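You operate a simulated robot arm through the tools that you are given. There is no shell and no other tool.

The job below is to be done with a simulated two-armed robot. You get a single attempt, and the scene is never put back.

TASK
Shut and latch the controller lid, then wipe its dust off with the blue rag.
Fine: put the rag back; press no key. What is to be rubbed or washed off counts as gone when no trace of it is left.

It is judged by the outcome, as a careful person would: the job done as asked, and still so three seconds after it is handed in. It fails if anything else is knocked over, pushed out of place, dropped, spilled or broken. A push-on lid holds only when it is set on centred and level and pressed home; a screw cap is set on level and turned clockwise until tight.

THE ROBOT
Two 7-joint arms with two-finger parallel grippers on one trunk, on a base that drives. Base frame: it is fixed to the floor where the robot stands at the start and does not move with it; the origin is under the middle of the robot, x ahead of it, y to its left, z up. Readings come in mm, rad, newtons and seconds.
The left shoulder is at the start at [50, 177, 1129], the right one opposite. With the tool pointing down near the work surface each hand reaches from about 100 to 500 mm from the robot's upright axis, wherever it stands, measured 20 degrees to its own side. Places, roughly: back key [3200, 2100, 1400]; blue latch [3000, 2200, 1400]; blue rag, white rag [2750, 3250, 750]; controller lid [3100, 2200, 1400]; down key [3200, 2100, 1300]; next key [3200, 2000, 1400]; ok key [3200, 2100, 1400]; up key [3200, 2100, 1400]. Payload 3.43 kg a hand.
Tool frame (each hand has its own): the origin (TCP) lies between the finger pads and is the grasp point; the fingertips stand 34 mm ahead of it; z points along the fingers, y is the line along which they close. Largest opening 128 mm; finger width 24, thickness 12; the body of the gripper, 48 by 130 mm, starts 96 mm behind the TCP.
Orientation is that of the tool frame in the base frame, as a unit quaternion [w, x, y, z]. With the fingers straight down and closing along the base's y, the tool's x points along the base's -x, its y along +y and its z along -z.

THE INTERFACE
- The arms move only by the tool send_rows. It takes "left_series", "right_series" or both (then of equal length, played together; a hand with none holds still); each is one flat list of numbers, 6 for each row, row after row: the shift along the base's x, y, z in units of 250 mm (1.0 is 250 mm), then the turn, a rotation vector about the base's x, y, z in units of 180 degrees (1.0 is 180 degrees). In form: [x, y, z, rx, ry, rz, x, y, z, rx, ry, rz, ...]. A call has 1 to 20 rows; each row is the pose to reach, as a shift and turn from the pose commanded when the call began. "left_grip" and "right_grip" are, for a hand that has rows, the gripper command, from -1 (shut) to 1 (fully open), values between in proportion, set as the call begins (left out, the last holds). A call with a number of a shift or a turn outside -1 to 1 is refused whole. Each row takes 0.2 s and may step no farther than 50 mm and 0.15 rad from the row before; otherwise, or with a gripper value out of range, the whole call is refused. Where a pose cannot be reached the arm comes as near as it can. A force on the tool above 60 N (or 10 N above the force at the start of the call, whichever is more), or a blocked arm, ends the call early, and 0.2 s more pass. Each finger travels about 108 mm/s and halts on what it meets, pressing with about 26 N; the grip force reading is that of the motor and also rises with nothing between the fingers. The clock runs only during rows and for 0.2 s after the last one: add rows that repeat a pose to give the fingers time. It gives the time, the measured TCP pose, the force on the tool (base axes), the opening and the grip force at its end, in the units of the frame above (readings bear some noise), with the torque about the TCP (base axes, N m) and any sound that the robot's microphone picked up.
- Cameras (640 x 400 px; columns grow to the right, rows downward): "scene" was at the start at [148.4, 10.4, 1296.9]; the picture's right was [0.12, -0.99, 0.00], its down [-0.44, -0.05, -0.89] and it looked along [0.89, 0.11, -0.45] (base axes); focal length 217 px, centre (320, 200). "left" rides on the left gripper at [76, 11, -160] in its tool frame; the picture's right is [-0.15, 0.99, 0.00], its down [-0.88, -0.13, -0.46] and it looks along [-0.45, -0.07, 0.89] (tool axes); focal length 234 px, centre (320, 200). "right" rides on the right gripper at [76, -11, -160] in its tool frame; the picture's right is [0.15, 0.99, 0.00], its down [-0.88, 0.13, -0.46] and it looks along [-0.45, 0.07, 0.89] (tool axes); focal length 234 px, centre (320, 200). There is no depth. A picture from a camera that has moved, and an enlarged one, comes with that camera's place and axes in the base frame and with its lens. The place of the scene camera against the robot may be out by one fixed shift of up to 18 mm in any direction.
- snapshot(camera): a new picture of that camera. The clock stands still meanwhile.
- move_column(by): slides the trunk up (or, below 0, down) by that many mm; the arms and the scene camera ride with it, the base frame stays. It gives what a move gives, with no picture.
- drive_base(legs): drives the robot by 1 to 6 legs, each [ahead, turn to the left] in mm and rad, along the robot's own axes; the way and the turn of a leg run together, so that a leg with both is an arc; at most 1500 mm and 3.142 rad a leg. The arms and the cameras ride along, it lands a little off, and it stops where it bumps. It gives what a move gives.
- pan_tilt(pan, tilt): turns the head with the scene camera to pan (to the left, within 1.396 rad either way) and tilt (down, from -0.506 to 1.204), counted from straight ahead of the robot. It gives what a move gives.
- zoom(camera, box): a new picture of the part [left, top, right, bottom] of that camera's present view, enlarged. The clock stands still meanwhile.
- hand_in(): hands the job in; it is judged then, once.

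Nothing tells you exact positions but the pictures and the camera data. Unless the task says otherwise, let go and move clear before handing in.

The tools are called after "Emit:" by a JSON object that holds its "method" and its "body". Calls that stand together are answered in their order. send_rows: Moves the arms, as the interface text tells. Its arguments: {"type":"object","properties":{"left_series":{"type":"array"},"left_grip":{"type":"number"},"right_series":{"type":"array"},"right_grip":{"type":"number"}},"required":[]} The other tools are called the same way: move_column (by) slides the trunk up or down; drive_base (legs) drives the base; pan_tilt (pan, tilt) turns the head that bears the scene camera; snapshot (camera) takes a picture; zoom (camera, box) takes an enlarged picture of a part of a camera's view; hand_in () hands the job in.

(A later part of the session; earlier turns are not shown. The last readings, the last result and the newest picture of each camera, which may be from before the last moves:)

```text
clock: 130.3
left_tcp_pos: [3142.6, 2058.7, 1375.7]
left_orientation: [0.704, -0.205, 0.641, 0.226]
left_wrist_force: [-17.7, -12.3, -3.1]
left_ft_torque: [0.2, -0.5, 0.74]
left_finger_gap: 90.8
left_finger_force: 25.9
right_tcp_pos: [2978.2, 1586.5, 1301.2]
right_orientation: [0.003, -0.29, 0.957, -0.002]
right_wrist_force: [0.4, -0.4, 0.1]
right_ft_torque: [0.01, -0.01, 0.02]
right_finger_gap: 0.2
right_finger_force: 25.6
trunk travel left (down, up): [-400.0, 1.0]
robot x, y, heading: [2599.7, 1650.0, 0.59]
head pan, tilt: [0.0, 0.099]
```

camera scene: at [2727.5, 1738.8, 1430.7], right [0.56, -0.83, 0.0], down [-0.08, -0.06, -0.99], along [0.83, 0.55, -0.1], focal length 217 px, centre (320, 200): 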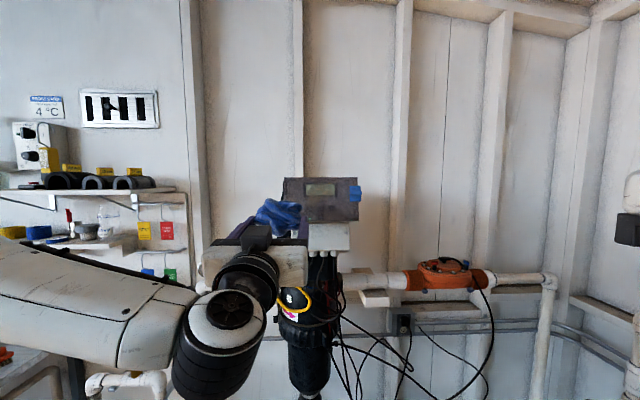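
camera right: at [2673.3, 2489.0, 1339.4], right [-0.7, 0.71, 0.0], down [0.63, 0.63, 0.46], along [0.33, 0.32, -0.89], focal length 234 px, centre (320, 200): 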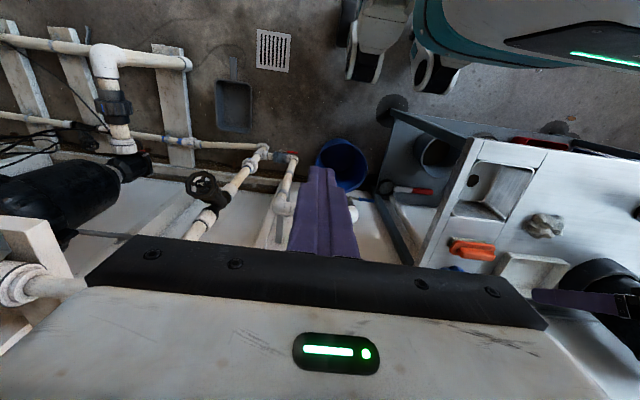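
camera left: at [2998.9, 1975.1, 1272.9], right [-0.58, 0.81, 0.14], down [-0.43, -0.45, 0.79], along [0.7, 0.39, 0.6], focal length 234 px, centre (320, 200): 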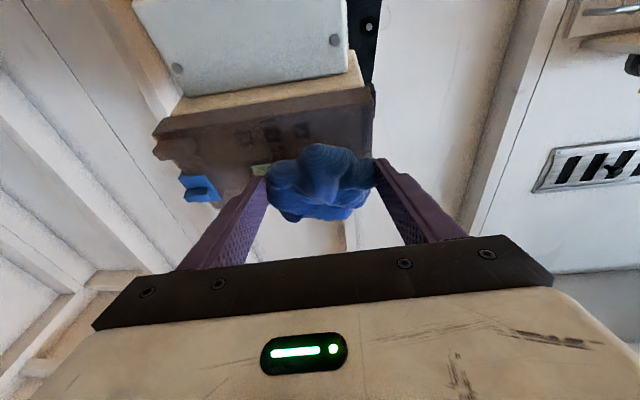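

Contact is now on the rag itself (upper-left lump, ~10–20 N). I make a first lateral wiping stroke and then look at the effect.

Emit:
{"method": "send_rows", "body": {"left_series": [-0.005, -0.0033, 0, 0, 0, 0, 0.0227, -0.0426, 0, 0, 0, 0, 0.0505, -0.0818, 0, 0, 0, 0, 0.0782, -0.1211, 0, 0, 0, 0, 0.106, -0.1602, 0, 0, 0, 0, 0.0644, -0.1015, 0, 0, 0, 0, 0.0227, -0.0426, 0, 0, 0, 0, -0.0189, 0.0163, 0, 0, 0, 0, -0.0605, 0.0752, 0, 0, 0, 0, -0.0327, 0.036, 0, 0, 0, 0]}}

Emit:
{"method": "zoom", "body": {"camera": "scene", "box": [260, 150, 390, 240]}}

```text
clock: 132.5
left_tcp_pos: [3133.2, 2073.0, 1379.7]
left_orientation: [0.704, -0.209, 0.639, 0.229]
left_wrist_force: [-16.3, -3.2, 2.8]
left_ft_torque: [0.25, -0.63, 0.75]
left_finger_gap: 91.0
left_finger_force: 26.0
right_tcp_pos: [2977.5, 1589.0, 1301.5]
right_orientation: [0.001, -0.292, 0.956, -0.001]
right_wrist_force: [0.0, 1.0, 0.7]
right_ft_torque: [0.03, 0.03, -0.02]
right_finger_gap: 0.0
right_finger_force: 26.3
trunk travel left (down, up): [-400.0, 1.0]
robot x, y, heading: [2606.9, 1650.8, 0.592]
head pan, tilt: [0.0, 0.099]
```

```text
4.44 times, centred on (325, 195) of scene
camera zoom: at [2723.3, 1737.8, 1431.3], right [0.56, -0.83, 0.0], down [-0.08, -0.05, -1.0], along [0.83, 0.55, -0.1], focal length 965 px, centre (298, 222)
```

zoom: 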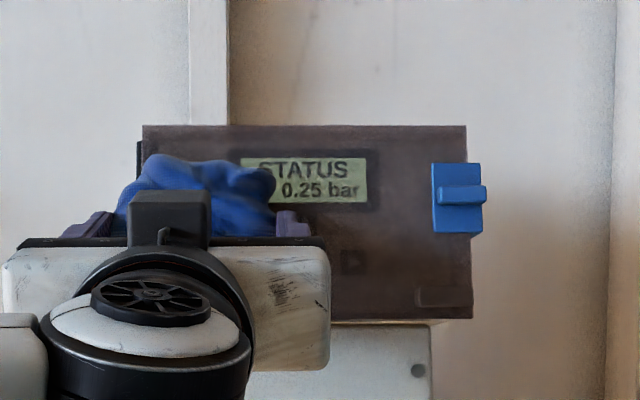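

Emit:
{"method": "send_rows", "body": {"left_series": [-0.133, -0.089, 0, 0, 0, 0, -0.25, -0.05, 0, 0, 0, 0, -0.36, 0.1, 0, 0, 0, 0, -0.467, 0.265, 0, 0, 0, 0]}}

Emit:
{"method": "zoom", "body": {"camera": "scene", "box": [270, 160, 380, 235]}}

Emit:
{"method": "zoom", "body": {"camera": "left", "box": [60, 60, 320, 240]}}

```text
clock: 133.5
left_tcp_pos: [3020.9, 2138.5, 1375.4]
left_orientation: [0.703, -0.205, 0.642, 0.225]
left_wrist_force: [0.1, 0.5, 0.1]
left_ft_torque: [0.04, 0.0, 0.0]
left_finger_gap: 90.9
left_finger_force: 26.5
right_tcp_pos: [2979.5, 1589.5, 1301.3]
right_orientation: [0.001, -0.291, 0.957, -0.002]
right_wrist_force: [-0.2, 0.3, -0.6]
right_ft_torque: [-0.02, 0.03, 0.04]
right_finger_gap: 0.1
right_finger_force: 25.9
trunk travel left (down, up): [-400.0, 1.0]
robot x, y, heading: [2603.4, 1648.7, 0.589]
head pan, tilt: [0.0, 0.099]
```

```text
5.33 times, centred on (325, 198) of scene
camera zoom: at [2726.0, 1739.6, 1430.8], right [0.56, -0.83, 0.0], down [-0.08, -0.06, -1.0], along [0.83, 0.55, -0.1], focal length 1158 px, centre (293, 213)
```

zoom: 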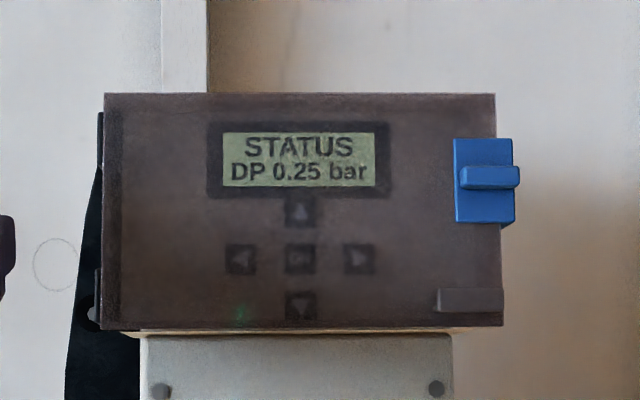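

```text
2.22 times, centred on (190, 150) of left
camera zoom: at [2889.0, 2058.7, 1286.0], right [-0.59, 0.8, 0.15], down [-0.36, -0.42, 0.84], along [0.73, 0.44, 0.53], focal length 520 px, centre (609, 311)
```

zoom: 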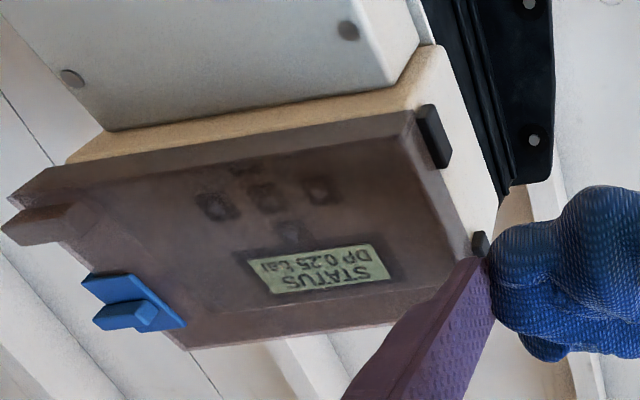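

Much of the smudge already seems gone. I look closer for any remaining traces.

Emit:
{"method": "zoom", "body": {"camera": "scene", "box": [286, 174, 336, 224]}}

Emit:
{"method": "zoom", "body": {"camera": "scene", "box": [326, 174, 376, 224]}}

Emit:
{"method": "zoom", "body": {"camera": "left", "box": [90, 90, 270, 210]}}

```text
8.00 times, centred on (311, 199) of scene
camera zoom: at [2726.0, 1739.6, 1430.8], right [0.56, -0.83, 0.0], down [-0.08, -0.06, -1.0], along [0.83, 0.55, -0.1], focal length 1736 px, centre (392, 208)
```

zoom: 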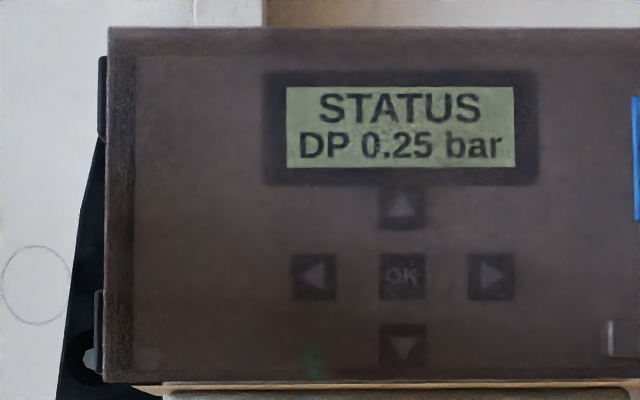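

```text
8.00 times, centred on (351, 199) of scene
camera zoom: at [2726.0, 1739.6, 1430.8], right [0.56, -0.83, 0.0], down [-0.08, -0.06, -1.0], along [0.83, 0.55, -0.1], focal length 1736 px, centre (72, 208)
```

zoom: 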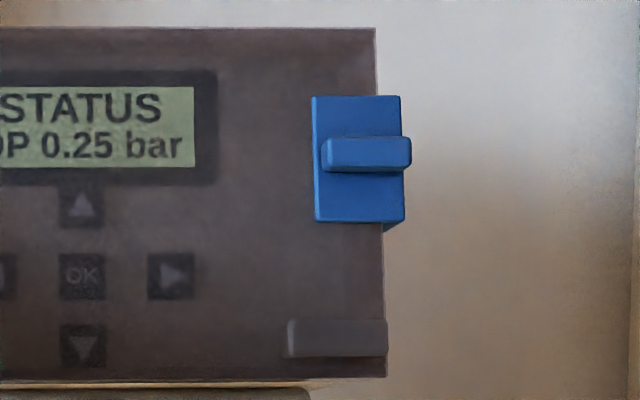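

```text
3.33 times, centred on (180, 150) of left
camera zoom: at [2889.0, 2058.7, 1286.0], right [-0.59, 0.8, 0.15], down [-0.36, -0.42, 0.84], along [0.73, 0.44, 0.53], focal length 781 px, centre (787, 367)
```

zoom: 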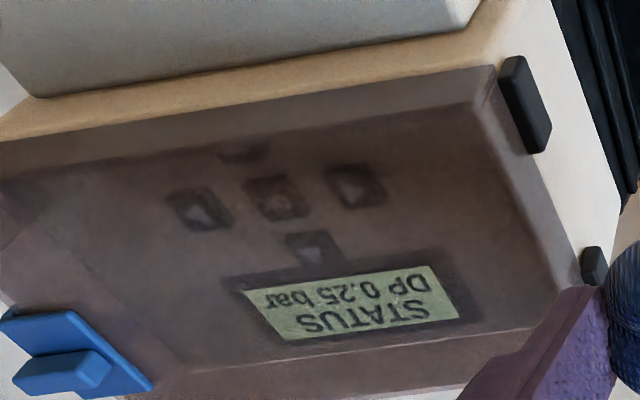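

The lid already looks clean, but to leave no trace I make further overlapping passes at this height and slightly lower.

Emit:
{"method": "send_rows", "body": {"left_series": [0.0956, -0.0707, 0, 0, 0, 0, 0.189, -0.1381, 0, 0, 0, 0, 0.288, -0.2066, 0, 0, 0, 0, 0.3847, -0.2718, 0, 0, 0, 0, 0.4112, -0.2539, 0, 0, 0, 0, 0.4312, -0.2405, 0, 0, 0, 0, 0.4378, -0.2361, 0, 0, 0, 0, 0.469, -0.2826, 0, 0, 0, 0, 0.5012, -0.3284, 0, 0, 0, 0, 0.5334, -0.3742, 0, 0, 0, 0, 0.5678, -0.4234, 0, 0, 0, 0, 0.6022, -0.4726, 0, 0, 0, 0, 0.592, -0.4795, -0.056, 0, 0, 0, 0.5576, -0.4303, -0.056, 0, 0, 0, 0.5231, -0.3812, -0.056, 0, 0, 0, 0.4909, -0.3353, -0.056, 0, 0, 0, 0.4587, -0.2895, -0.056, 0, 0, 0, 0.4265, -0.2436, -0.056, 0, 0, 0]}}

```text
clock: 137.3
left_tcp_pos: [3126.9, 2075.8, 1363.0]
left_orientation: [0.705, -0.204, 0.641, 0.226]
left_wrist_force: [-3.6, -4.1, 1.4]
left_ft_torque: [0.28, -0.2, 0.11]
left_finger_gap: 91.0
left_finger_force: 25.9
right_tcp_pos: [2979.2, 1589.7, 1300.0]
right_orientation: [0.0, -0.29, 0.957, -0.001]
right_wrist_force: [0.0, -0.4, -0.5]
right_ft_torque: [0.01, 0.01, 0.03]
right_finger_gap: 0.1
right_finger_force: 26.1
trunk travel left (down, up): [-400.0, 1.0]
robot x, y, heading: [2607.9, 1650.3, 0.585]
head pan, tilt: [0.0, 0.099]
```

Emit:
{"method": "send_rows", "body": {"left_series": [-0.007, -0.0047, -0.056, 0, 0, 0, 0.0342, -0.0638, -0.056, 0, 0, 0, 0.0752, -0.1229, -0.056, 0, 0, 0, 0.1164, -0.182, -0.056, 0, 0, 0, 0.1578, -0.241, -0.056, 0, 0, 0, 0.174, -0.23, 0.036, 0, 0, 0, 0.1904, -0.2191, 0.124, 0, 0, 0, 0.1493, -0.16, 0.124, 0, 0, 0, 0.1078, -0.101, 0.124, 0, 0, 0, 0.0667, -0.042, 0.124, 0, 0, 0, 0.0252, 0.0169, 0.124, 0, 0, 0]}}

Emit:
{"method": "zoom", "body": {"camera": "scene", "box": [260, 150, 390, 240]}}

```text
clock: 139.7
left_tcp_pos: [3133.0, 2080.7, 1393.5]
left_orientation: [0.705, -0.205, 0.64, 0.226]
left_wrist_force: [-3.8, -4.0, 0.3]
left_ft_torque: [0.2, -0.23, 0.1]
left_finger_gap: 90.9
left_finger_force: 26.2
right_tcp_pos: [2979.3, 1588.8, 1301.1]
right_orientation: [0.0, -0.29, 0.957, -0.002]
right_wrist_force: [-0.1, -0.3, 0.1]
right_ft_torque: [0.01, 0.01, 0.01]
right_finger_gap: 0.0
right_finger_force: 26.1
trunk travel left (down, up): [-400.0, 1.0]
robot x, y, heading: [2604.0, 1650.3, 0.591]
head pan, tilt: [0.0, 0.099]
```

```text
4.44 times, centred on (325, 195) of scene
camera zoom: at [2725.9, 1737.8, 1431.0], right [0.56, -0.83, 0.0], down [-0.08, -0.05, -1.0], along [0.83, 0.55, -0.1], focal length 965 px, centre (298, 222)
```

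zoom: 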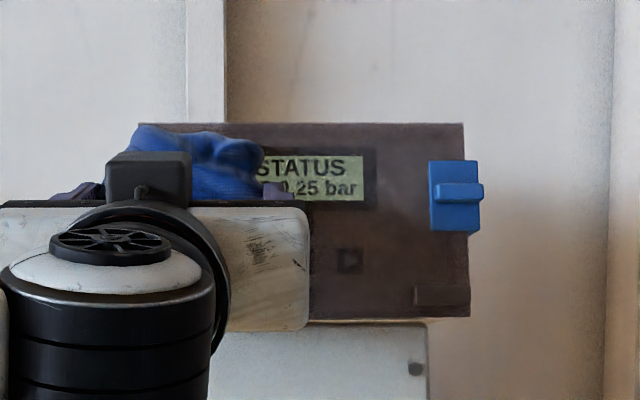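

Emit:
{"method": "send_rows", "body": {"left_series": [-0.133, -0.089, 0, 0, 0, 0, -0.25, -0.05, -0.03, 0, 0, 0, -0.36, 0.1, -0.06, 0, 0, 0, -0.467, 0.265, -0.06, 0, 0, 0]}}

Emit:
{"method": "zoom", "body": {"camera": "scene", "box": [286, 170, 376, 228]}}

Emit:
{"method": "zoom", "body": {"camera": "scene", "box": [286, 174, 336, 224]}}

Emit:
{"method": "zoom", "body": {"camera": "left", "box": [60, 80, 300, 220]}}

```text
clock: 140.7
left_tcp_pos: [3017.1, 2147.9, 1375.7]
left_orientation: [0.704, -0.205, 0.641, 0.226]
left_wrist_force: [0.4, 0.2, -0.3]
left_ft_torque: [-0.01, 0.02, 0.0]
left_finger_gap: 91.1
left_finger_force: 25.9
right_tcp_pos: [2979.9, 1591.2, 1300.1]
right_orientation: [0.0, -0.291, 0.957, -0.002]
right_wrist_force: [-1.0, -0.4, 0.3]
right_ft_torque: [-0.01, -0.04, 0.0]
right_finger_gap: 0.0
right_finger_force: 26.1
trunk travel left (down, up): [-400.0, 1.0]
robot x, y, heading: [2601.7, 1650.4, 0.593]
head pan, tilt: [0.0, 0.099]
```

```text
6.90 times, centred on (331, 199) of scene
camera zoom: at [2726.0, 1739.5, 1430.8], right [0.56, -0.83, 0.0], down [-0.08, -0.06, -1.0], along [0.83, 0.55, -0.1], focal length 1497 px, centre (244, 207)
```

zoom: 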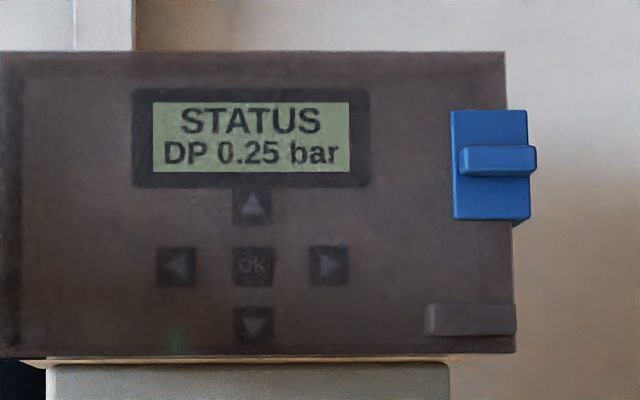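

```text
8.00 times, centred on (311, 199) of scene
camera zoom: at [2726.0, 1739.5, 1430.8], right [0.56, -0.83, 0.0], down [-0.08, -0.06, -1.0], along [0.83, 0.55, -0.1], focal length 1736 px, centre (392, 208)
```

zoom: 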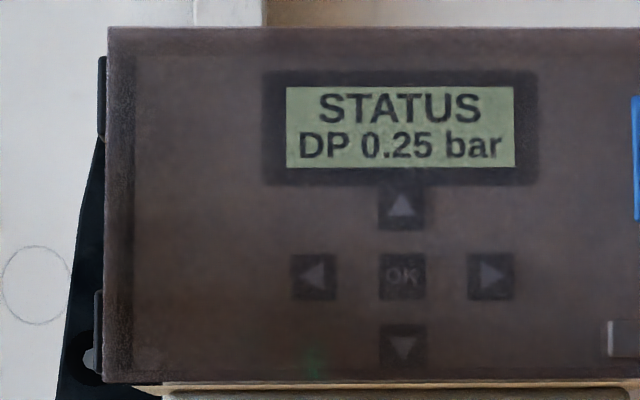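

```text
2.67 times, centred on (180, 150) of left
camera zoom: at [2885.1, 2068.3, 1287.2], right [-0.58, 0.8, 0.15], down [-0.36, -0.42, 0.83], along [0.73, 0.44, 0.53], focal length 624 px, centre (693, 333)
```

zoom: 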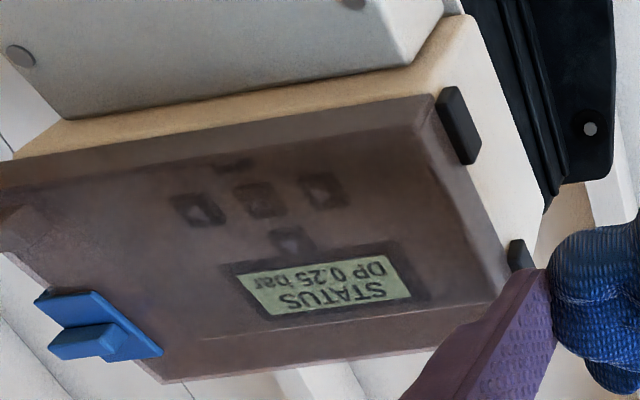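

Emit:
{"method": "zoom", "body": {"camera": "scene", "box": [288, 176, 318, 222]}}

Emit:
{"method": "zoom", "body": {"camera": "scene", "box": [308, 190, 348, 222]}}

Emit:
{"method": "zoom", "body": {"camera": "scene", "box": [300, 176, 345, 204]}}

```text
8.70 times, centred on (303, 199) of scene
camera zoom: at [2726.0, 1739.5, 1430.8], right [0.56, -0.83, 0.0], down [-0.08, -0.06, -1.0], along [0.83, 0.55, -0.1], focal length 1887 px, centre (468, 209)
```

zoom: 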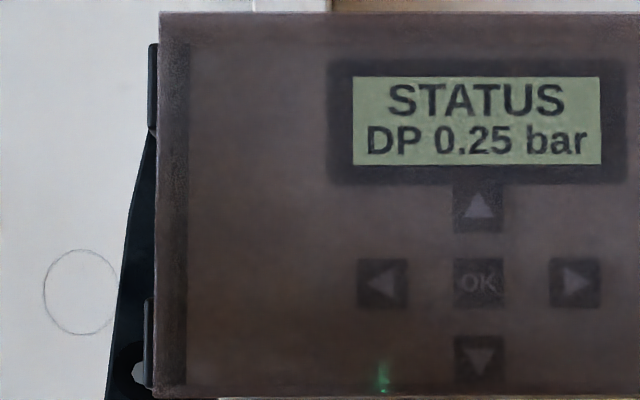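

```text
12.50 times, centred on (328, 206) of scene
camera zoom: at [2726.0, 1739.5, 1430.8], right [0.56, -0.83, 0.0], down [-0.08, -0.06, -1.0], along [0.83, 0.55, -0.1], focal length 2713 px, centre (220, 125)
```

zoom: 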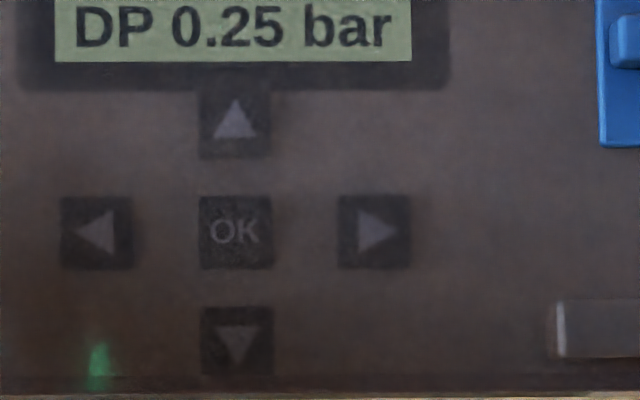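

```text
14.22 times, centred on (322, 190) of scene
camera zoom: at [2726.0, 1739.5, 1430.8], right [0.56, -0.83, 0.0], down [-0.08, -0.06, -1.0], along [0.83, 0.55, -0.1], focal length 3087 px, centre (284, 342)
```

zoom: 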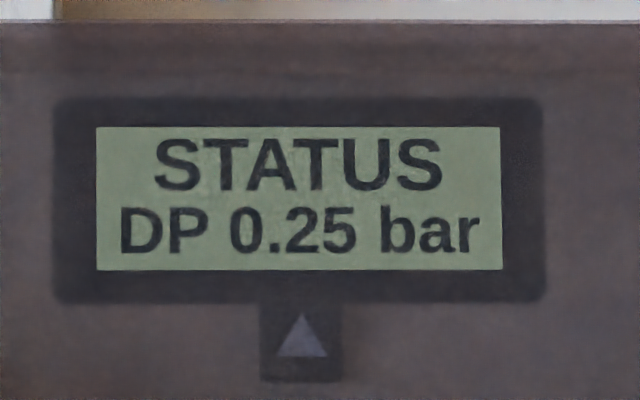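

The lid now reads clean. For certainty I run one more set of overlapping passes with the rag flat (pitched back up) to cover the lower part as well.

Emit:
{"method": "send_rows", "body": {"left_series": [0.098, -0.0773, 0.009, 0.0039, -0.0058, 0, 0.1982, -0.1546, 0.021, 0.0077, -0.0115, 0, 0.2983, -0.232, 0.033, 0.0116, -0.0173, 0, 0.385, -0.2894, 0.041, 0.0154, -0.023, 0, 0.4182, -0.2671, 0.041, 0.0154, -0.023, 0, 0.4381, -0.2537, 0.041, 0.0154, -0.023, 0, 0.4464, -0.2482, 0.041, 0.0154, -0.023, 0, 0.4926, -0.3135, 0.041, 0.0154, -0.023, 0, 0.5385, -0.379, 0.041, 0.0154, -0.023, 0, 0.5848, -0.4444, 0.041, 0.0154, -0.023, 0, 0.631, -0.5097, 0.041, 0.0154, -0.023, 0, 0.6207, -0.5166, -0.015, 0.0154, -0.023, 0, 0.5745, -0.4513, -0.015, 0.0154, -0.023, 0, 0.5282, -0.386, -0.015, 0.0154, -0.023, 0, 0.4823, -0.3204, -0.015, 0.0154, -0.023, 0, 0.4361, -0.2551, -0.015, 0.0154, -0.023, 0]}}

```text
clock: 144.1
left_tcp_pos: [3125.1, 2084.1, 1374.2]
left_orientation: [0.732, -0.195, 0.61, 0.233]
left_wrist_force: [-2.6, -0.5, 0.5]
left_ft_torque: [0.02, 0.03, 0.11]
left_finger_gap: 90.9
left_finger_force: 26.2
right_tcp_pos: [2979.3, 1589.2, 1300.2]
right_orientation: [0.0, -0.291, 0.957, -0.002]
right_wrist_force: [-0.2, 0.3, -0.9]
right_ft_torque: [-0.03, 0.01, 0.03]
right_finger_gap: 0.0
right_finger_force: 25.6
trunk travel left (down, up): [-400.0, 1.0]
robot x, y, heading: [2604.3, 1649.7, 0.587]
head pan, tilt: [0.0, 0.099]
```

Emit:
{"method": "send_rows", "body": {"left_series": [-0.0053, -0.0036, -0.056, 0, 0, 0, 0.0409, -0.0689, -0.056, 0, 0, 0, 0.0872, -0.1342, -0.056, 0, 0, 0, 0.133, -0.1997, -0.056, 0, 0, 0, 0.1793, -0.265, -0.056, 0, 0, 0, 0.1697, -0.2715, -0.108, 0, 0, 0, 0.1234, -0.2062, -0.108, 0, 0, 0, 0.0775, -0.1407, -0.108, 0, 0, 0, 0.0313, -0.0753, -0.108, 0, 0, 0, -0.0149, -0.01, -0.108, 0, 0, 0, 0.002, 0.0013, -0.016, 0, 0, 0, 0.0183, 0.0123, 0.072, 0, 0, 0, 0.076, -0.0694, 0.072, 0, 0, 0, 0.0597, -0.0804, -0.016, 0, 0, 0, 0.0428, -0.0917, -0.108, 0, 0, 0, 0.1005, -0.1734, -0.108, 0, 0, 0, 0.1174, -0.1621, -0.016, 0, 0, 0, 0.1337, -0.1512, 0.072, 0, 0, 0, 0.1914, -0.2329, 0.072, 0, 0, 0, 0.1751, -0.2438, -0.016, 0, 0, 0]}}

```text
clock: 148.3
left_tcp_pos: [3170.3, 2021.0, 1369.2]
left_orientation: [0.731, -0.197, 0.611, 0.234]
left_wrist_force: [-1.0, -0.4, 0.7]
left_ft_torque: [-0.03, 0.01, 0.0]
left_finger_gap: 91.0
left_finger_force: 25.7
right_tcp_pos: [2980.4, 1590.3, 1299.9]
right_orientation: [0.001, -0.29, 0.957, -0.002]
right_wrist_force: [0.1, 0.3, -0.6]
right_ft_torque: [-0.02, 0.03, -0.01]
right_finger_gap: 0.1
right_finger_force: 26.0
trunk travel left (down, up): [-400.0, 1.0]
robot x, y, heading: [2605.3, 1647.6, 0.589]
head pan, tilt: [0.0, 0.099]
```

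Emit:
{"method": "send_rows", "body": {"left_series": [0.0133, 0.0089, 0, 0, 0, 0, -0.0047, -0.0031, -0.096, 0, 0, 0, 0.0133, 0.0089, 0, 0, 0, 0, 0.0289, 0.0194, 0.084, 0, 0, 0, -0.0288, 0.1011, 0.084, 0, 0, 0, -0.0444, 0.0906, 0, 0, 0, 0, -0.0624, 0.0786, -0.096, 0, 0, 0, -0.1201, 0.1603, -0.096, 0, 0, 0, -0.1021, 0.1723, 0, 0, 0, 0, -0.0865, 0.1828, 0.084, 0, 0, 0, -0.1442, 0.2645, 0.084, 0, 0, 0, -0.16, 0.254, 0, 0, 0, 0]}}

Emit:
{"method": "send_rows", "body": {"left_series": [-0.1, -0.067, 0, 0, 0, 0, -0.25, -0.07, 0, 0, 0, 0, -0.38, 0.05, 0, 0, 0, 0, -0.45, 0.2, 0, 0, 0, 0]}}

Emit:
{"method": "zoom", "body": {"camera": "scene", "box": [286, 170, 376, 228]}}

Emit:
{"method": "zoom", "body": {"camera": "scene", "box": [286, 174, 336, 224]}}

Emit:
{"method": "snapshot", "body": {"camera": "left"}}

```text
clock: 150.9
left_tcp_pos: [3126.0, 2087.0, 1374.5]
left_orientation: [0.734, -0.197, 0.606, 0.235]
left_wrist_force: [-10.8, -4.9, 8.7]
left_ft_torque: [0.02, 0.0, 0.05]
left_finger_gap: 91.2
left_finger_force: 26.2
right_tcp_pos: [2978.3, 1588.5, 1301.2]
right_orientation: [0.001, -0.29, 0.957, -0.001]
right_wrist_force: [0.6, -0.7, -0.9]
right_ft_torque: [0.05, -0.01, 0.01]
right_finger_gap: 0.1
right_finger_force: 26.0
trunk travel left (down, up): [-400.0, 1.0]
robot x, y, heading: [2606.9, 1647.8, 0.593]
head pan, tilt: [0.0, 0.099]
```

```text
clock: 151.9
left_tcp_pos: [3018.7, 2133.8, 1370.6]
left_orientation: [0.731, -0.195, 0.611, 0.234]
left_wrist_force: [1.0, 0.5, -0.5]
left_ft_torque: [-0.02, 0.05, 0.02]
left_finger_gap: 90.9
left_finger_force: 26.0
right_tcp_pos: [2979.9, 1587.1, 1300.9]
right_orientation: [0.0, -0.29, 0.957, -0.001]
right_wrist_force: [0.0, -0.2, 0.1]
right_ft_torque: [0.07, -0.01, 0.01]
right_finger_gap: 0.0
right_finger_force: 25.8
trunk travel left (down, up): [-400.0, 1.0]
robot x, y, heading: [2602.0, 1648.9, 0.589]
head pan, tilt: [0.0, 0.099]
```

```text
6.90 times, centred on (331, 199) of scene
camera zoom: at [2726.7, 1736.1, 1431.0], right [0.56, -0.83, 0.0], down [-0.08, -0.05, -1.0], along [0.83, 0.55, -0.1], focal length 1497 px, centre (244, 207)
```

zoom: 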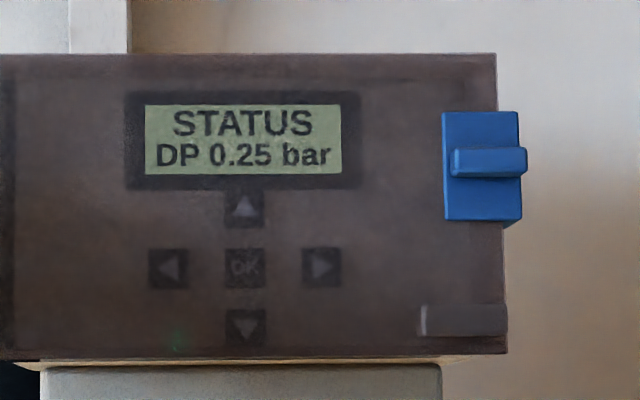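

```text
8.00 times, centred on (311, 199) of scene
camera zoom: at [2726.7, 1736.1, 1431.0], right [0.56, -0.83, 0.0], down [-0.08, -0.05, -1.0], along [0.83, 0.55, -0.1], focal length 1736 px, centre (392, 208)
```

zoom: 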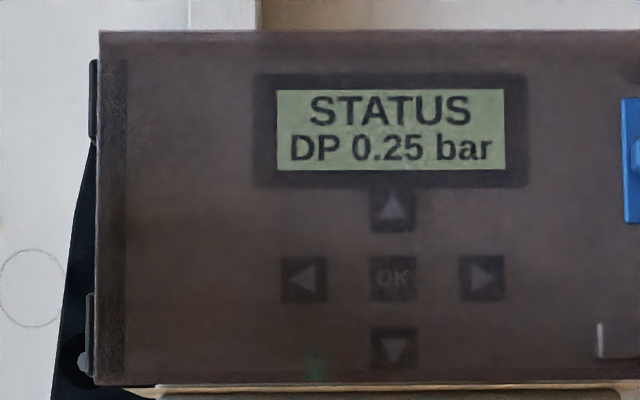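

```text
taken
camera left: at [2893.0, 2058.5, 1268.5], right [-0.59, 0.79, 0.14], down [-0.42, -0.46, 0.79], along [0.69, 0.41, 0.6], focal length 234 px, centre (320, 200)
```

left: 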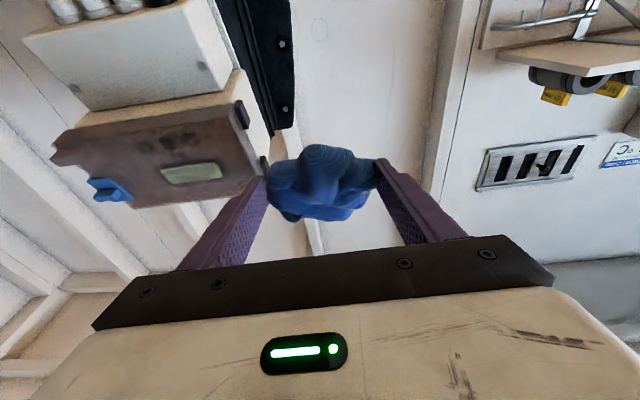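

Emit:
{"method": "zoom", "body": {"camera": "left", "box": [50, 90, 270, 220]}}

Emit:
{"method": "zoom", "body": {"camera": "left", "box": [110, 110, 250, 200]}}

```text
2.91 times, centred on (160, 155) of left
camera zoom: at [2893.0, 2058.5, 1268.5], right [-0.59, 0.79, 0.14], down [-0.42, -0.46, 0.79], along [0.69, 0.41, 0.6], focal length 681 px, centre (786, 331)
```

zoom: 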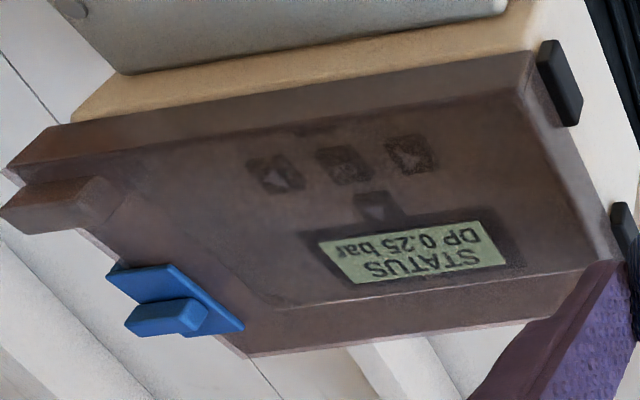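

```text
4.44 times, centred on (180, 155) of left
camera zoom: at [2893.0, 2058.5, 1268.5], right [-0.59, 0.79, 0.14], down [-0.42, -0.46, 0.79], along [0.69, 0.41, 0.6], focal length 1041 px, centre (942, 400)
```

zoom: 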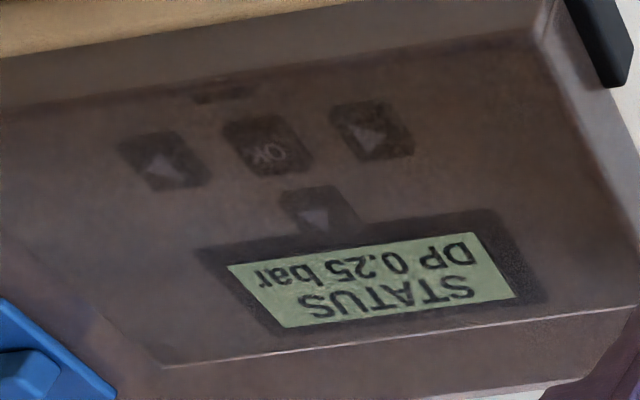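

The lid is clean, shut and latched (latch still down). Now I take the rag back: first back away from the controller, then pitch the hand down again.

Emit:
{"method": "drive_base", "body": {"legs": [[-310, 0]]}}

Emit:
{"method": "zoom", "body": {"camera": "scene", "box": [260, 150, 390, 240]}}

```text
clock: 154.0
left_tcp_pos: [2762.4, 1965.8, 1369.7]
left_orientation: [0.73, -0.197, 0.611, 0.234]
left_wrist_force: [-0.7, -0.9, -0.1]
left_ft_torque: [0.02, 0.02, 0.01]
left_finger_gap: 90.7
left_finger_force: 25.9
right_tcp_pos: [2725.5, 1418.4, 1300.3]
right_orientation: [0.001, -0.29, 0.957, -0.002]
right_wrist_force: [-1.2, -0.2, 0.3]
right_ft_torque: [0.0, 0.04, 0.0]
right_finger_gap: 0.1
right_finger_force: 25.9
trunk travel left (down, up): [-400.0, 1.0]
robot x, y, heading: [2347.1, 1479.5, 0.588]
head pan, tilt: [0.0, 0.099]
```

```text
4.44 times, centred on (325, 195) of scene
camera zoom: at [2471.5, 1567.3, 1430.9], right [0.56, -0.83, 0.0], down [-0.08, -0.06, -1.0], along [0.83, 0.55, -0.1], focal length 965 px, centre (298, 222)
```

zoom: 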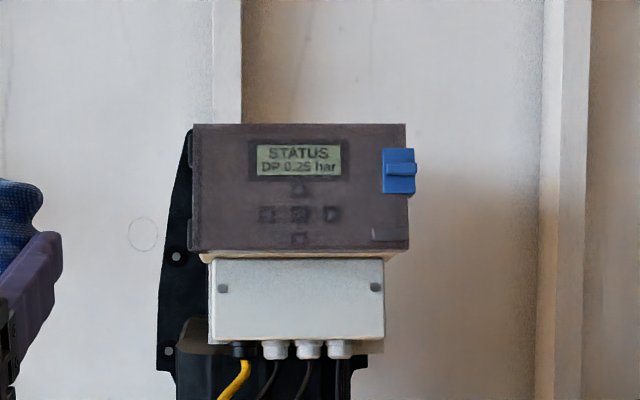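

Emit:
{"method": "send_rows", "body": {"left_series": [-0.0581, -0.0152, -0.098, -0.0242, 0.0353, -0.0002, -0.1162, -0.0304, -0.196, -0.0483, 0.0706, -0.0003, -0.1744, -0.0456, -0.294, -0.0725, 0.106, -0.0005, -0.2325, -0.0608, -0.392, -0.0966, 0.1413, -0.0006, -0.2906, -0.076, -0.49, -0.1208, 0.1766, -0.0008, -0.3487, -0.0912, -0.588, -0.1449, 0.2119, -0.001, -0.4068, -0.1064, -0.686, -0.1691, 0.2472, -0.0011, -0.465, -0.1216, -0.784, -0.1932, 0.2826, -0.0013, -0.5231, -0.1368, -0.882, -0.2174, 0.3179, -0.0014, -0.5812, -0.152, -0.98, -0.2415, 0.3532, -0.0016]}}

Emit:
{"method": "drive_base", "body": {"legs": [[0, 1.384], [918, 0], [0, -1.342]]}}

Emit:
{"method": "pan_tilt", "body": {"pan": 0.25, "tilt": 0.75}}

Emit:
{"method": "snapshot", "body": {"camera": "scene"}}

Emit:
{"method": "snapshot", "body": {"camera": "left"}}

```text
clock: 156.2
left_tcp_pos: [2617.0, 1927.9, 1124.5]
left_orientation: [0.187, -0.289, 0.937, 0.066]
left_wrist_force: [0.0, 0.1, -1.2]
left_ft_torque: [-0.01, 0.02, 0.02]
left_finger_gap: 91.2
left_finger_force: 26.0
right_tcp_pos: [2725.7, 1418.9, 1299.9]
right_orientation: [0.0, -0.289, 0.957, -0.002]
right_wrist_force: [-0.7, 0.8, -0.5]
right_ft_torque: [-0.02, 0.01, -0.01]
right_finger_gap: 0.0
right_finger_force: 26.1
trunk travel left (down, up): [-400.0, 1.0]
robot x, y, heading: [2353.5, 1477.5, 0.587]
head pan, tilt: [0.0, 0.099]
```

```text
clock: 167.7
left_tcp_pos: [2230.3, 2775.1, 1125.4]
left_orientation: [0.188, -0.313, 0.928, 0.073]
left_wrist_force: [0.6, 0.5, -0.2]
left_ft_torque: [-0.03, 0.0, 0.02]
left_finger_gap: 90.8
left_finger_force: 25.6
right_tcp_pos: [2364.9, 2272.7, 1299.7]
right_orientation: [0.0, -0.314, 0.949, -0.002]
right_wrist_force: [0.3, 0.2, 0.3]
right_ft_torque: [-0.02, -0.02, -0.01]
right_finger_gap: 0.0
right_finger_force: 25.5
trunk travel left (down, up): [-400.0, 1.0]
robot x, y, heading: [1985.0, 2314.8, 0.647]
head pan, tilt: [0.0, 0.099]
```

```text
clock: 168.7
left_tcp_pos: [2230.1, 2776.4, 1124.7]
left_orientation: [0.187, -0.312, 0.929, 0.072]
left_wrist_force: [-0.6, -1.8, -1.3]
left_ft_torque: [-0.02, 0.05, 0.0]
left_finger_gap: 90.9
left_finger_force: 25.6
right_tcp_pos: [2365.7, 2272.6, 1300.6]
right_orientation: [-0.001, -0.314, 0.95, -0.002]
right_wrist_force: [-0.3, -0.3, -0.6]
right_ft_torque: [-0.01, -0.01, 0.01]
right_finger_gap: 0.1
right_finger_force: 26.3
trunk travel left (down, up): [-400.0, 1.0]
robot x, y, heading: [1983.2, 2312.2, 0.64]
head pan, tilt: [0.25, 0.75]
```

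```text
taken
camera scene: at [2082.1, 2418.6, 1371.8], right [0.78, -0.63, 0.0], down [-0.43, -0.53, -0.73], along [0.46, 0.57, -0.68], focal length 217 px, centre (320, 200)
```

scene: 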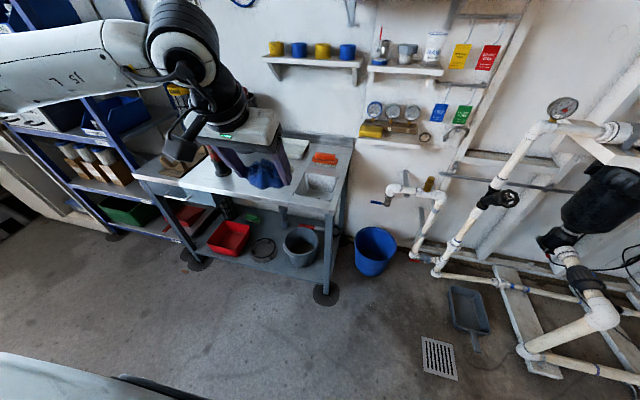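

```text
taken
camera left: at [2118.5, 2701.7, 1243.3], right [-0.49, 0.87, 0.07], down [0.59, 0.27, 0.76], along [0.64, 0.42, -0.64], focal length 234 px, centre (320, 200)
```

left: 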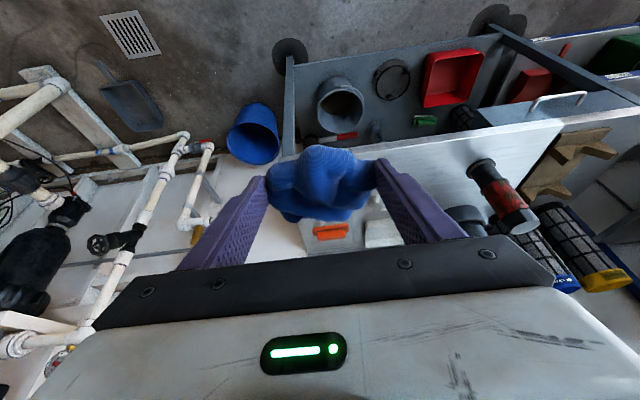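

I'm back facing the bench, rag still firmly held. Driving forward to the earlier spot (slightly short of it to stay off the leg plate).

Emit:
{"method": "drive_base", "body": {"legs": [[0, 0.006], [445, 0], [0, -0.014]]}}

Emit:
{"method": "move_column", "body": {"by": -120}}

Emit:
{"method": "snapshot", "body": {"camera": "scene"}}

```text
clock: 172.1
left_tcp_pos: [2589.2, 3041.1, 1124.8]
left_orientation: [0.188, -0.309, 0.93, 0.071]
left_wrist_force: [0.1, -0.3, -1.0]
left_ft_torque: [0.03, 0.04, 0.03]
left_finger_gap: 91.2
left_finger_force: 25.9
right_tcp_pos: [2719.2, 2536.1, 1301.0]
right_orientation: [0.0, -0.31, 0.951, -0.002]
right_wrist_force: [0.8, 0.1, -0.1]
right_ft_torque: [0.0, -0.03, -0.02]
right_finger_gap: 0.2
right_finger_force: 26.3
trunk travel left (down, up): [-400.0, 1.0]
robot x, y, heading: [2340.5, 2576.7, 0.626]
head pan, tilt: [0.25, 0.75]
```

```text
clock: 173.6
left_tcp_pos: [2589.2, 3041.1, 1005.8]
left_orientation: [0.188, -0.308, 0.93, 0.071]
left_wrist_force: [0.5, 0.3, -0.5]
left_ft_torque: [-0.01, 0.02, 0.02]
left_finger_gap: 91.0
left_finger_force: 25.7
right_tcp_pos: [2718.5, 2537.0, 1180.7]
right_orientation: [0.0, -0.31, 0.951, -0.002]
right_wrist_force: [0.9, -0.1, -0.3]
right_ft_torque: [0.0, -0.01, -0.02]
right_finger_gap: 0.0
right_finger_force: 25.8
trunk travel left (down, up): [-280.0, 121.0]
robot x, y, heading: [2344.5, 2581.6, 0.629]
head pan, tilt: [0.25, 0.75]
```

```text
taken
camera scene: at [2438.3, 2685.1, 1251.8], right [0.77, -0.64, 0.0], down [-0.43, -0.53, -0.73], along [0.47, 0.56, -0.68], focal length 217 px, centre (320, 200)
```

scene: 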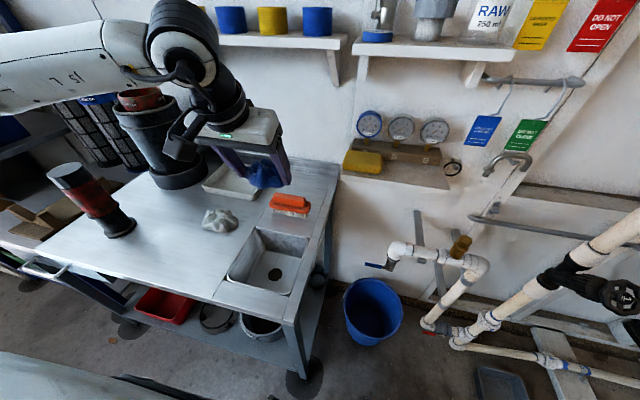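

Orientation matches the grasp pose. I retrace the exact path back over the rag's original place and descend to 60 mm above it.

Emit:
{"method": "send_rows", "body": {"left_series": [0.0384, 0.0276, -0.068, 0, 0, 0.0022, 0.1672, 0.1216, -0.072, 0, 0, 0.0022, 0.2952, 0.2156, -0.108, 0, 0, 0.0022, 0.426, 0.3104, -0.148, 0, 0, 0.0022, 0.5552, 0.4048, -0.188, 0, 0, 0.0022, 0.6868, 0.4976, -0.224, 0, 0, 0.0022, 0.6868, 0.4976, -0.364, 0, 0, 0.0022, 0.6868, 0.4976, -0.504, 0, 0, 0.0022]}}

Emit:
{"method": "zoom", "body": {"camera": "scene", "box": [210, 90, 350, 230]}}

Emit:
{"method": "snapshot", "body": {"camera": "left"}}

```text
clock: 175.4
left_tcp_pos: [2761.7, 3165.0, 877.7]
left_orientation: [0.187, -0.311, 0.929, 0.072]
left_wrist_force: [0.3, 0.0, -0.6]
left_ft_torque: [0.0, 0.04, -0.03]
left_finger_gap: 90.9
left_finger_force: 25.7
right_tcp_pos: [2719.5, 2535.8, 1179.8]
right_orientation: [-0.001, -0.311, 0.951, -0.002]
right_wrist_force: [0.1, 0.3, 0.1]
right_ft_torque: [0.03, -0.02, 0.01]
right_finger_gap: 0.0
right_finger_force: 26.0
trunk travel left (down, up): [-280.0, 121.0]
robot x, y, heading: [2342.4, 2579.4, 0.635]
head pan, tilt: [0.25, 0.75]
```

```text
2.86 times, centred on (280, 160) of scene
camera zoom: at [2438.6, 2685.4, 1251.7], right [0.77, -0.64, 0.0], down [-0.43, -0.53, -0.73], along [0.47, 0.56, -0.68], focal length 620 px, centre (434, 314)
```

zoom: 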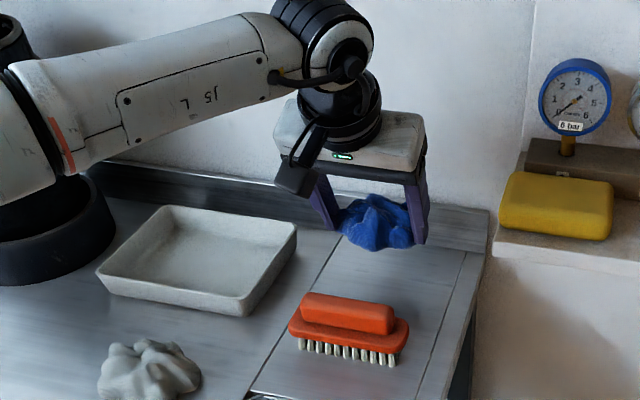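

```text
taken
camera left: at [2649.5, 3091.7, 996.4], right [-0.49, 0.87, 0.07], down [0.59, 0.27, 0.76], along [0.64, 0.42, -0.64], focal length 234 px, centre (320, 200)
```

left: 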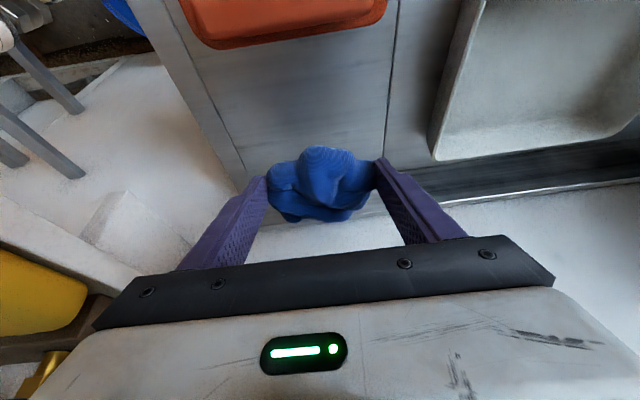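

Emit:
{"method": "send_rows", "body": {"left_series": [0, 0, -0.08, 0, 0, 0, 0, 0, -0.16, 0, 0, 0, 0, 0, -0.2, 0, 0, 0, 0, 0, -0.22, 0, 0, 0]}}

Emit:
{"method": "snapshot", "body": {"camera": "left"}}

Emit:
{"method": "zoom", "body": {"camera": "scene", "box": [210, 90, 350, 230]}}

```text
clock: 176.4
left_tcp_pos: [2761.2, 3164.8, 824.2]
left_orientation: [0.188, -0.312, 0.929, 0.072]
left_wrist_force: [-0.6, -0.8, -0.3]
left_ft_torque: [-0.02, -0.01, -0.01]
left_finger_gap: 90.9
left_finger_force: 25.5
right_tcp_pos: [2721.0, 2535.4, 1180.9]
right_orientation: [-0.001, -0.31, 0.951, -0.002]
right_wrist_force: [0.2, 1.1, -0.1]
right_ft_torque: [0.05, 0.02, 0.01]
right_finger_gap: 0.0
right_finger_force: 25.9
trunk travel left (down, up): [-280.0, 121.0]
robot x, y, heading: [2339.5, 2580.7, 0.637]
head pan, tilt: [0.25, 0.75]
```

```text
taken
camera left: at [2649.7, 3091.4, 942.0], right [-0.49, 0.87, 0.07], down [0.59, 0.27, 0.76], along [0.64, 0.42, -0.64], focal length 234 px, centre (320, 200)
```

left: 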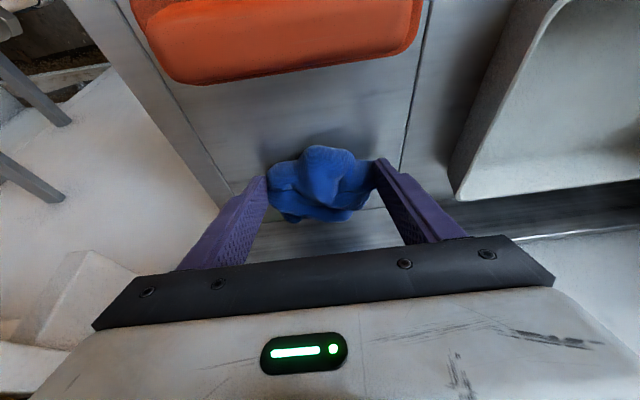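

```text
2.86 times, centred on (280, 160) of scene
camera zoom: at [2438.4, 2685.2, 1251.7], right [0.77, -0.64, 0.0], down [-0.43, -0.53, -0.73], along [0.47, 0.56, -0.68], focal length 620 px, centre (434, 314)
```

zoom: 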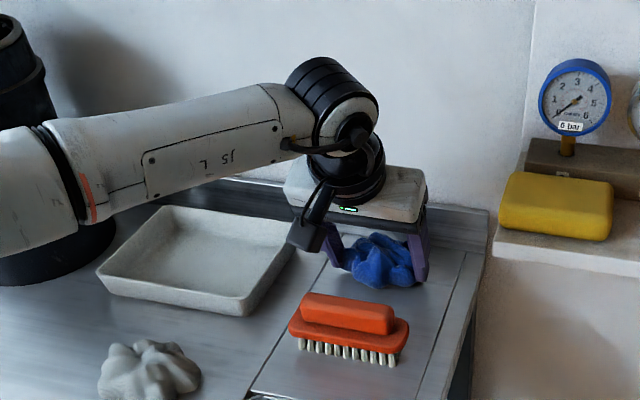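

Emit:
{"method": "send_rows", "body": {"left_series": [0, 0, -0.008, 0, 0, 0, 0, 0, -0.016, 0, 0, 0]}}

Emit:
{"method": "send_rows", "body": {"left_series": [0, 0, -0.005, 0, 0, 0, 0, 0, -0.008, 0, 0, 0]}}

```text
clock: 177.0
left_tcp_pos: [2761.8, 3165.2, 819.8]
left_orientation: [0.189, -0.311, 0.929, 0.072]
left_wrist_force: [-0.4, -0.2, 0.5]
left_ft_torque: [0.02, 0.04, 0.0]
left_finger_gap: 90.8
left_finger_force: 26.2
right_tcp_pos: [2719.8, 2535.7, 1180.3]
right_orientation: [0.0, -0.31, 0.951, -0.002]
right_wrist_force: [-0.4, -0.9, 0.3]
right_ft_torque: [0.03, -0.01, 0.01]
right_finger_gap: 0.2
right_finger_force: 25.9
trunk travel left (down, up): [-280.0, 121.0]
robot x, y, heading: [2342.2, 2578.3, 0.629]
head pan, tilt: [0.25, 0.75]
```

```text
clock: 177.6
left_tcp_pos: [2761.6, 3163.7, 818.4]
left_orientation: [0.187, -0.312, 0.929, 0.071]
left_wrist_force: [-0.8, -0.3, 2.7]
left_ft_torque: [-0.12, -0.03, -0.02]
left_finger_gap: 91.0
left_finger_force: 25.7
right_tcp_pos: [2720.3, 2535.1, 1179.5]
right_orientation: [-0.001, -0.309, 0.951, -0.002]
right_wrist_force: [0.0, 0.4, -0.2]
right_ft_torque: [0.01, -0.02, 0.01]
right_finger_gap: 0.0
right_finger_force: 26.3
trunk travel left (down, up): [-280.0, 121.0]
robot x, y, heading: [2340.9, 2582.4, 0.625]
head pan, tilt: [0.25, 0.75]
```

The rag touches the bench (2.7 N) at its original pose. I open the fingers and lift straight up.

Emit:
{"method": "send_rows", "body": {"left_series": [0, 0, 0, 0, 0, 0, 0, 0, 0, 0, 0, 0, 0, 0, 0, 0, 0, 0], "left_grip": 0.95}}

Emit:
{"method": "send_rows", "body": {"left_series": [0, 0, 0.06, 0, 0, 0, 0, 0, 0.16, 0, 0, 0, 0, 0, 0.3, 0, 0, 0, 0, 0, 0.44, 0, 0, 0]}}

Emit:
{"method": "snapshot", "body": {"camera": "left"}}

Emit:
{"method": "zoom", "body": {"camera": "scene", "box": [210, 90, 350, 230]}}

```text
clock: 178.4
left_tcp_pos: [2761.2, 3165.3, 818.1]
left_orientation: [0.188, -0.312, 0.929, 0.071]
left_wrist_force: [-0.2, 0.4, 0.3]
left_ft_torque: [0.0, 0.02, 0.0]
left_finger_gap: 124.7
left_finger_force: 0.0
right_tcp_pos: [2719.2, 2536.0, 1179.7]
right_orientation: [0.0, -0.31, 0.951, -0.002]
right_wrist_force: [0.2, 0.0, -0.4]
right_ft_torque: [-0.03, 0.02, 0.01]
right_finger_gap: 0.0
right_finger_force: 25.9
trunk travel left (down, up): [-280.0, 121.0]
robot x, y, heading: [2344.1, 2579.8, 0.63]
head pan, tilt: [0.25, 0.75]
```

```text
clock: 179.4
left_tcp_pos: [2759.9, 3165.3, 927.6]
left_orientation: [0.188, -0.312, 0.928, 0.073]
left_wrist_force: [0.5, -0.1, -0.6]
left_ft_torque: [0.01, 0.0, 0.02]
left_finger_gap: 124.7
left_finger_force: 0.0
right_tcp_pos: [2719.8, 2537.1, 1180.6]
right_orientation: [0.0, -0.309, 0.951, -0.002]
right_wrist_force: [-0.1, -0.3, -0.5]
right_ft_torque: [-0.01, 0.0, 0.0]
right_finger_gap: 0.2
right_finger_force: 26.2
trunk travel left (down, up): [-280.0, 121.0]
robot x, y, heading: [2340.2, 2580.0, 0.634]
head pan, tilt: [0.25, 0.75]
```

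```text
taken
camera left: at [2648.7, 3091.5, 1046.9], right [-0.49, 0.87, 0.07], down [0.59, 0.27, 0.76], along [0.64, 0.42, -0.64], focal length 234 px, centre (320, 200)
```

left: 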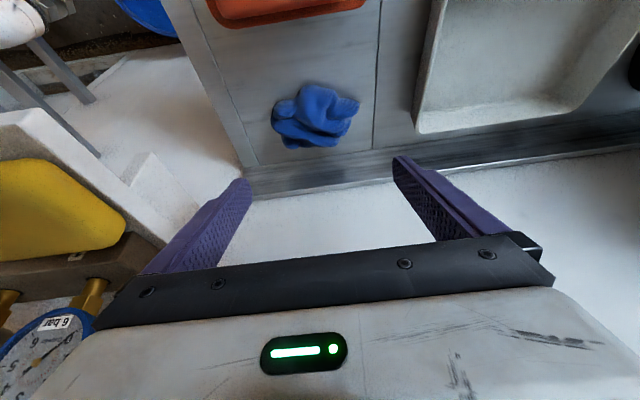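

```text
2.86 times, centred on (280, 160) of scene
camera zoom: at [2438.3, 2684.9, 1251.8], right [0.77, -0.64, 0.0], down [-0.43, -0.53, -0.73], along [0.47, 0.56, -0.68], focal length 620 px, centre (434, 314)
```

zoom: 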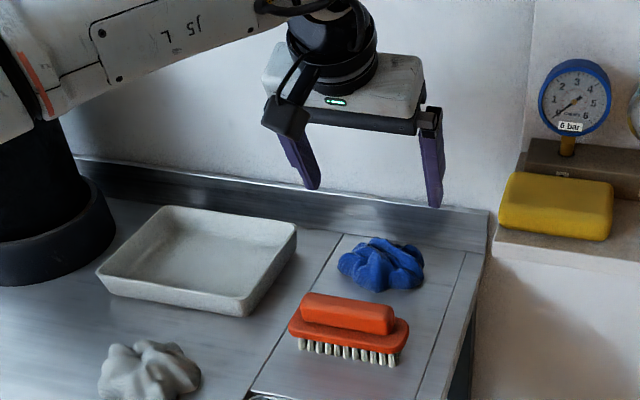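

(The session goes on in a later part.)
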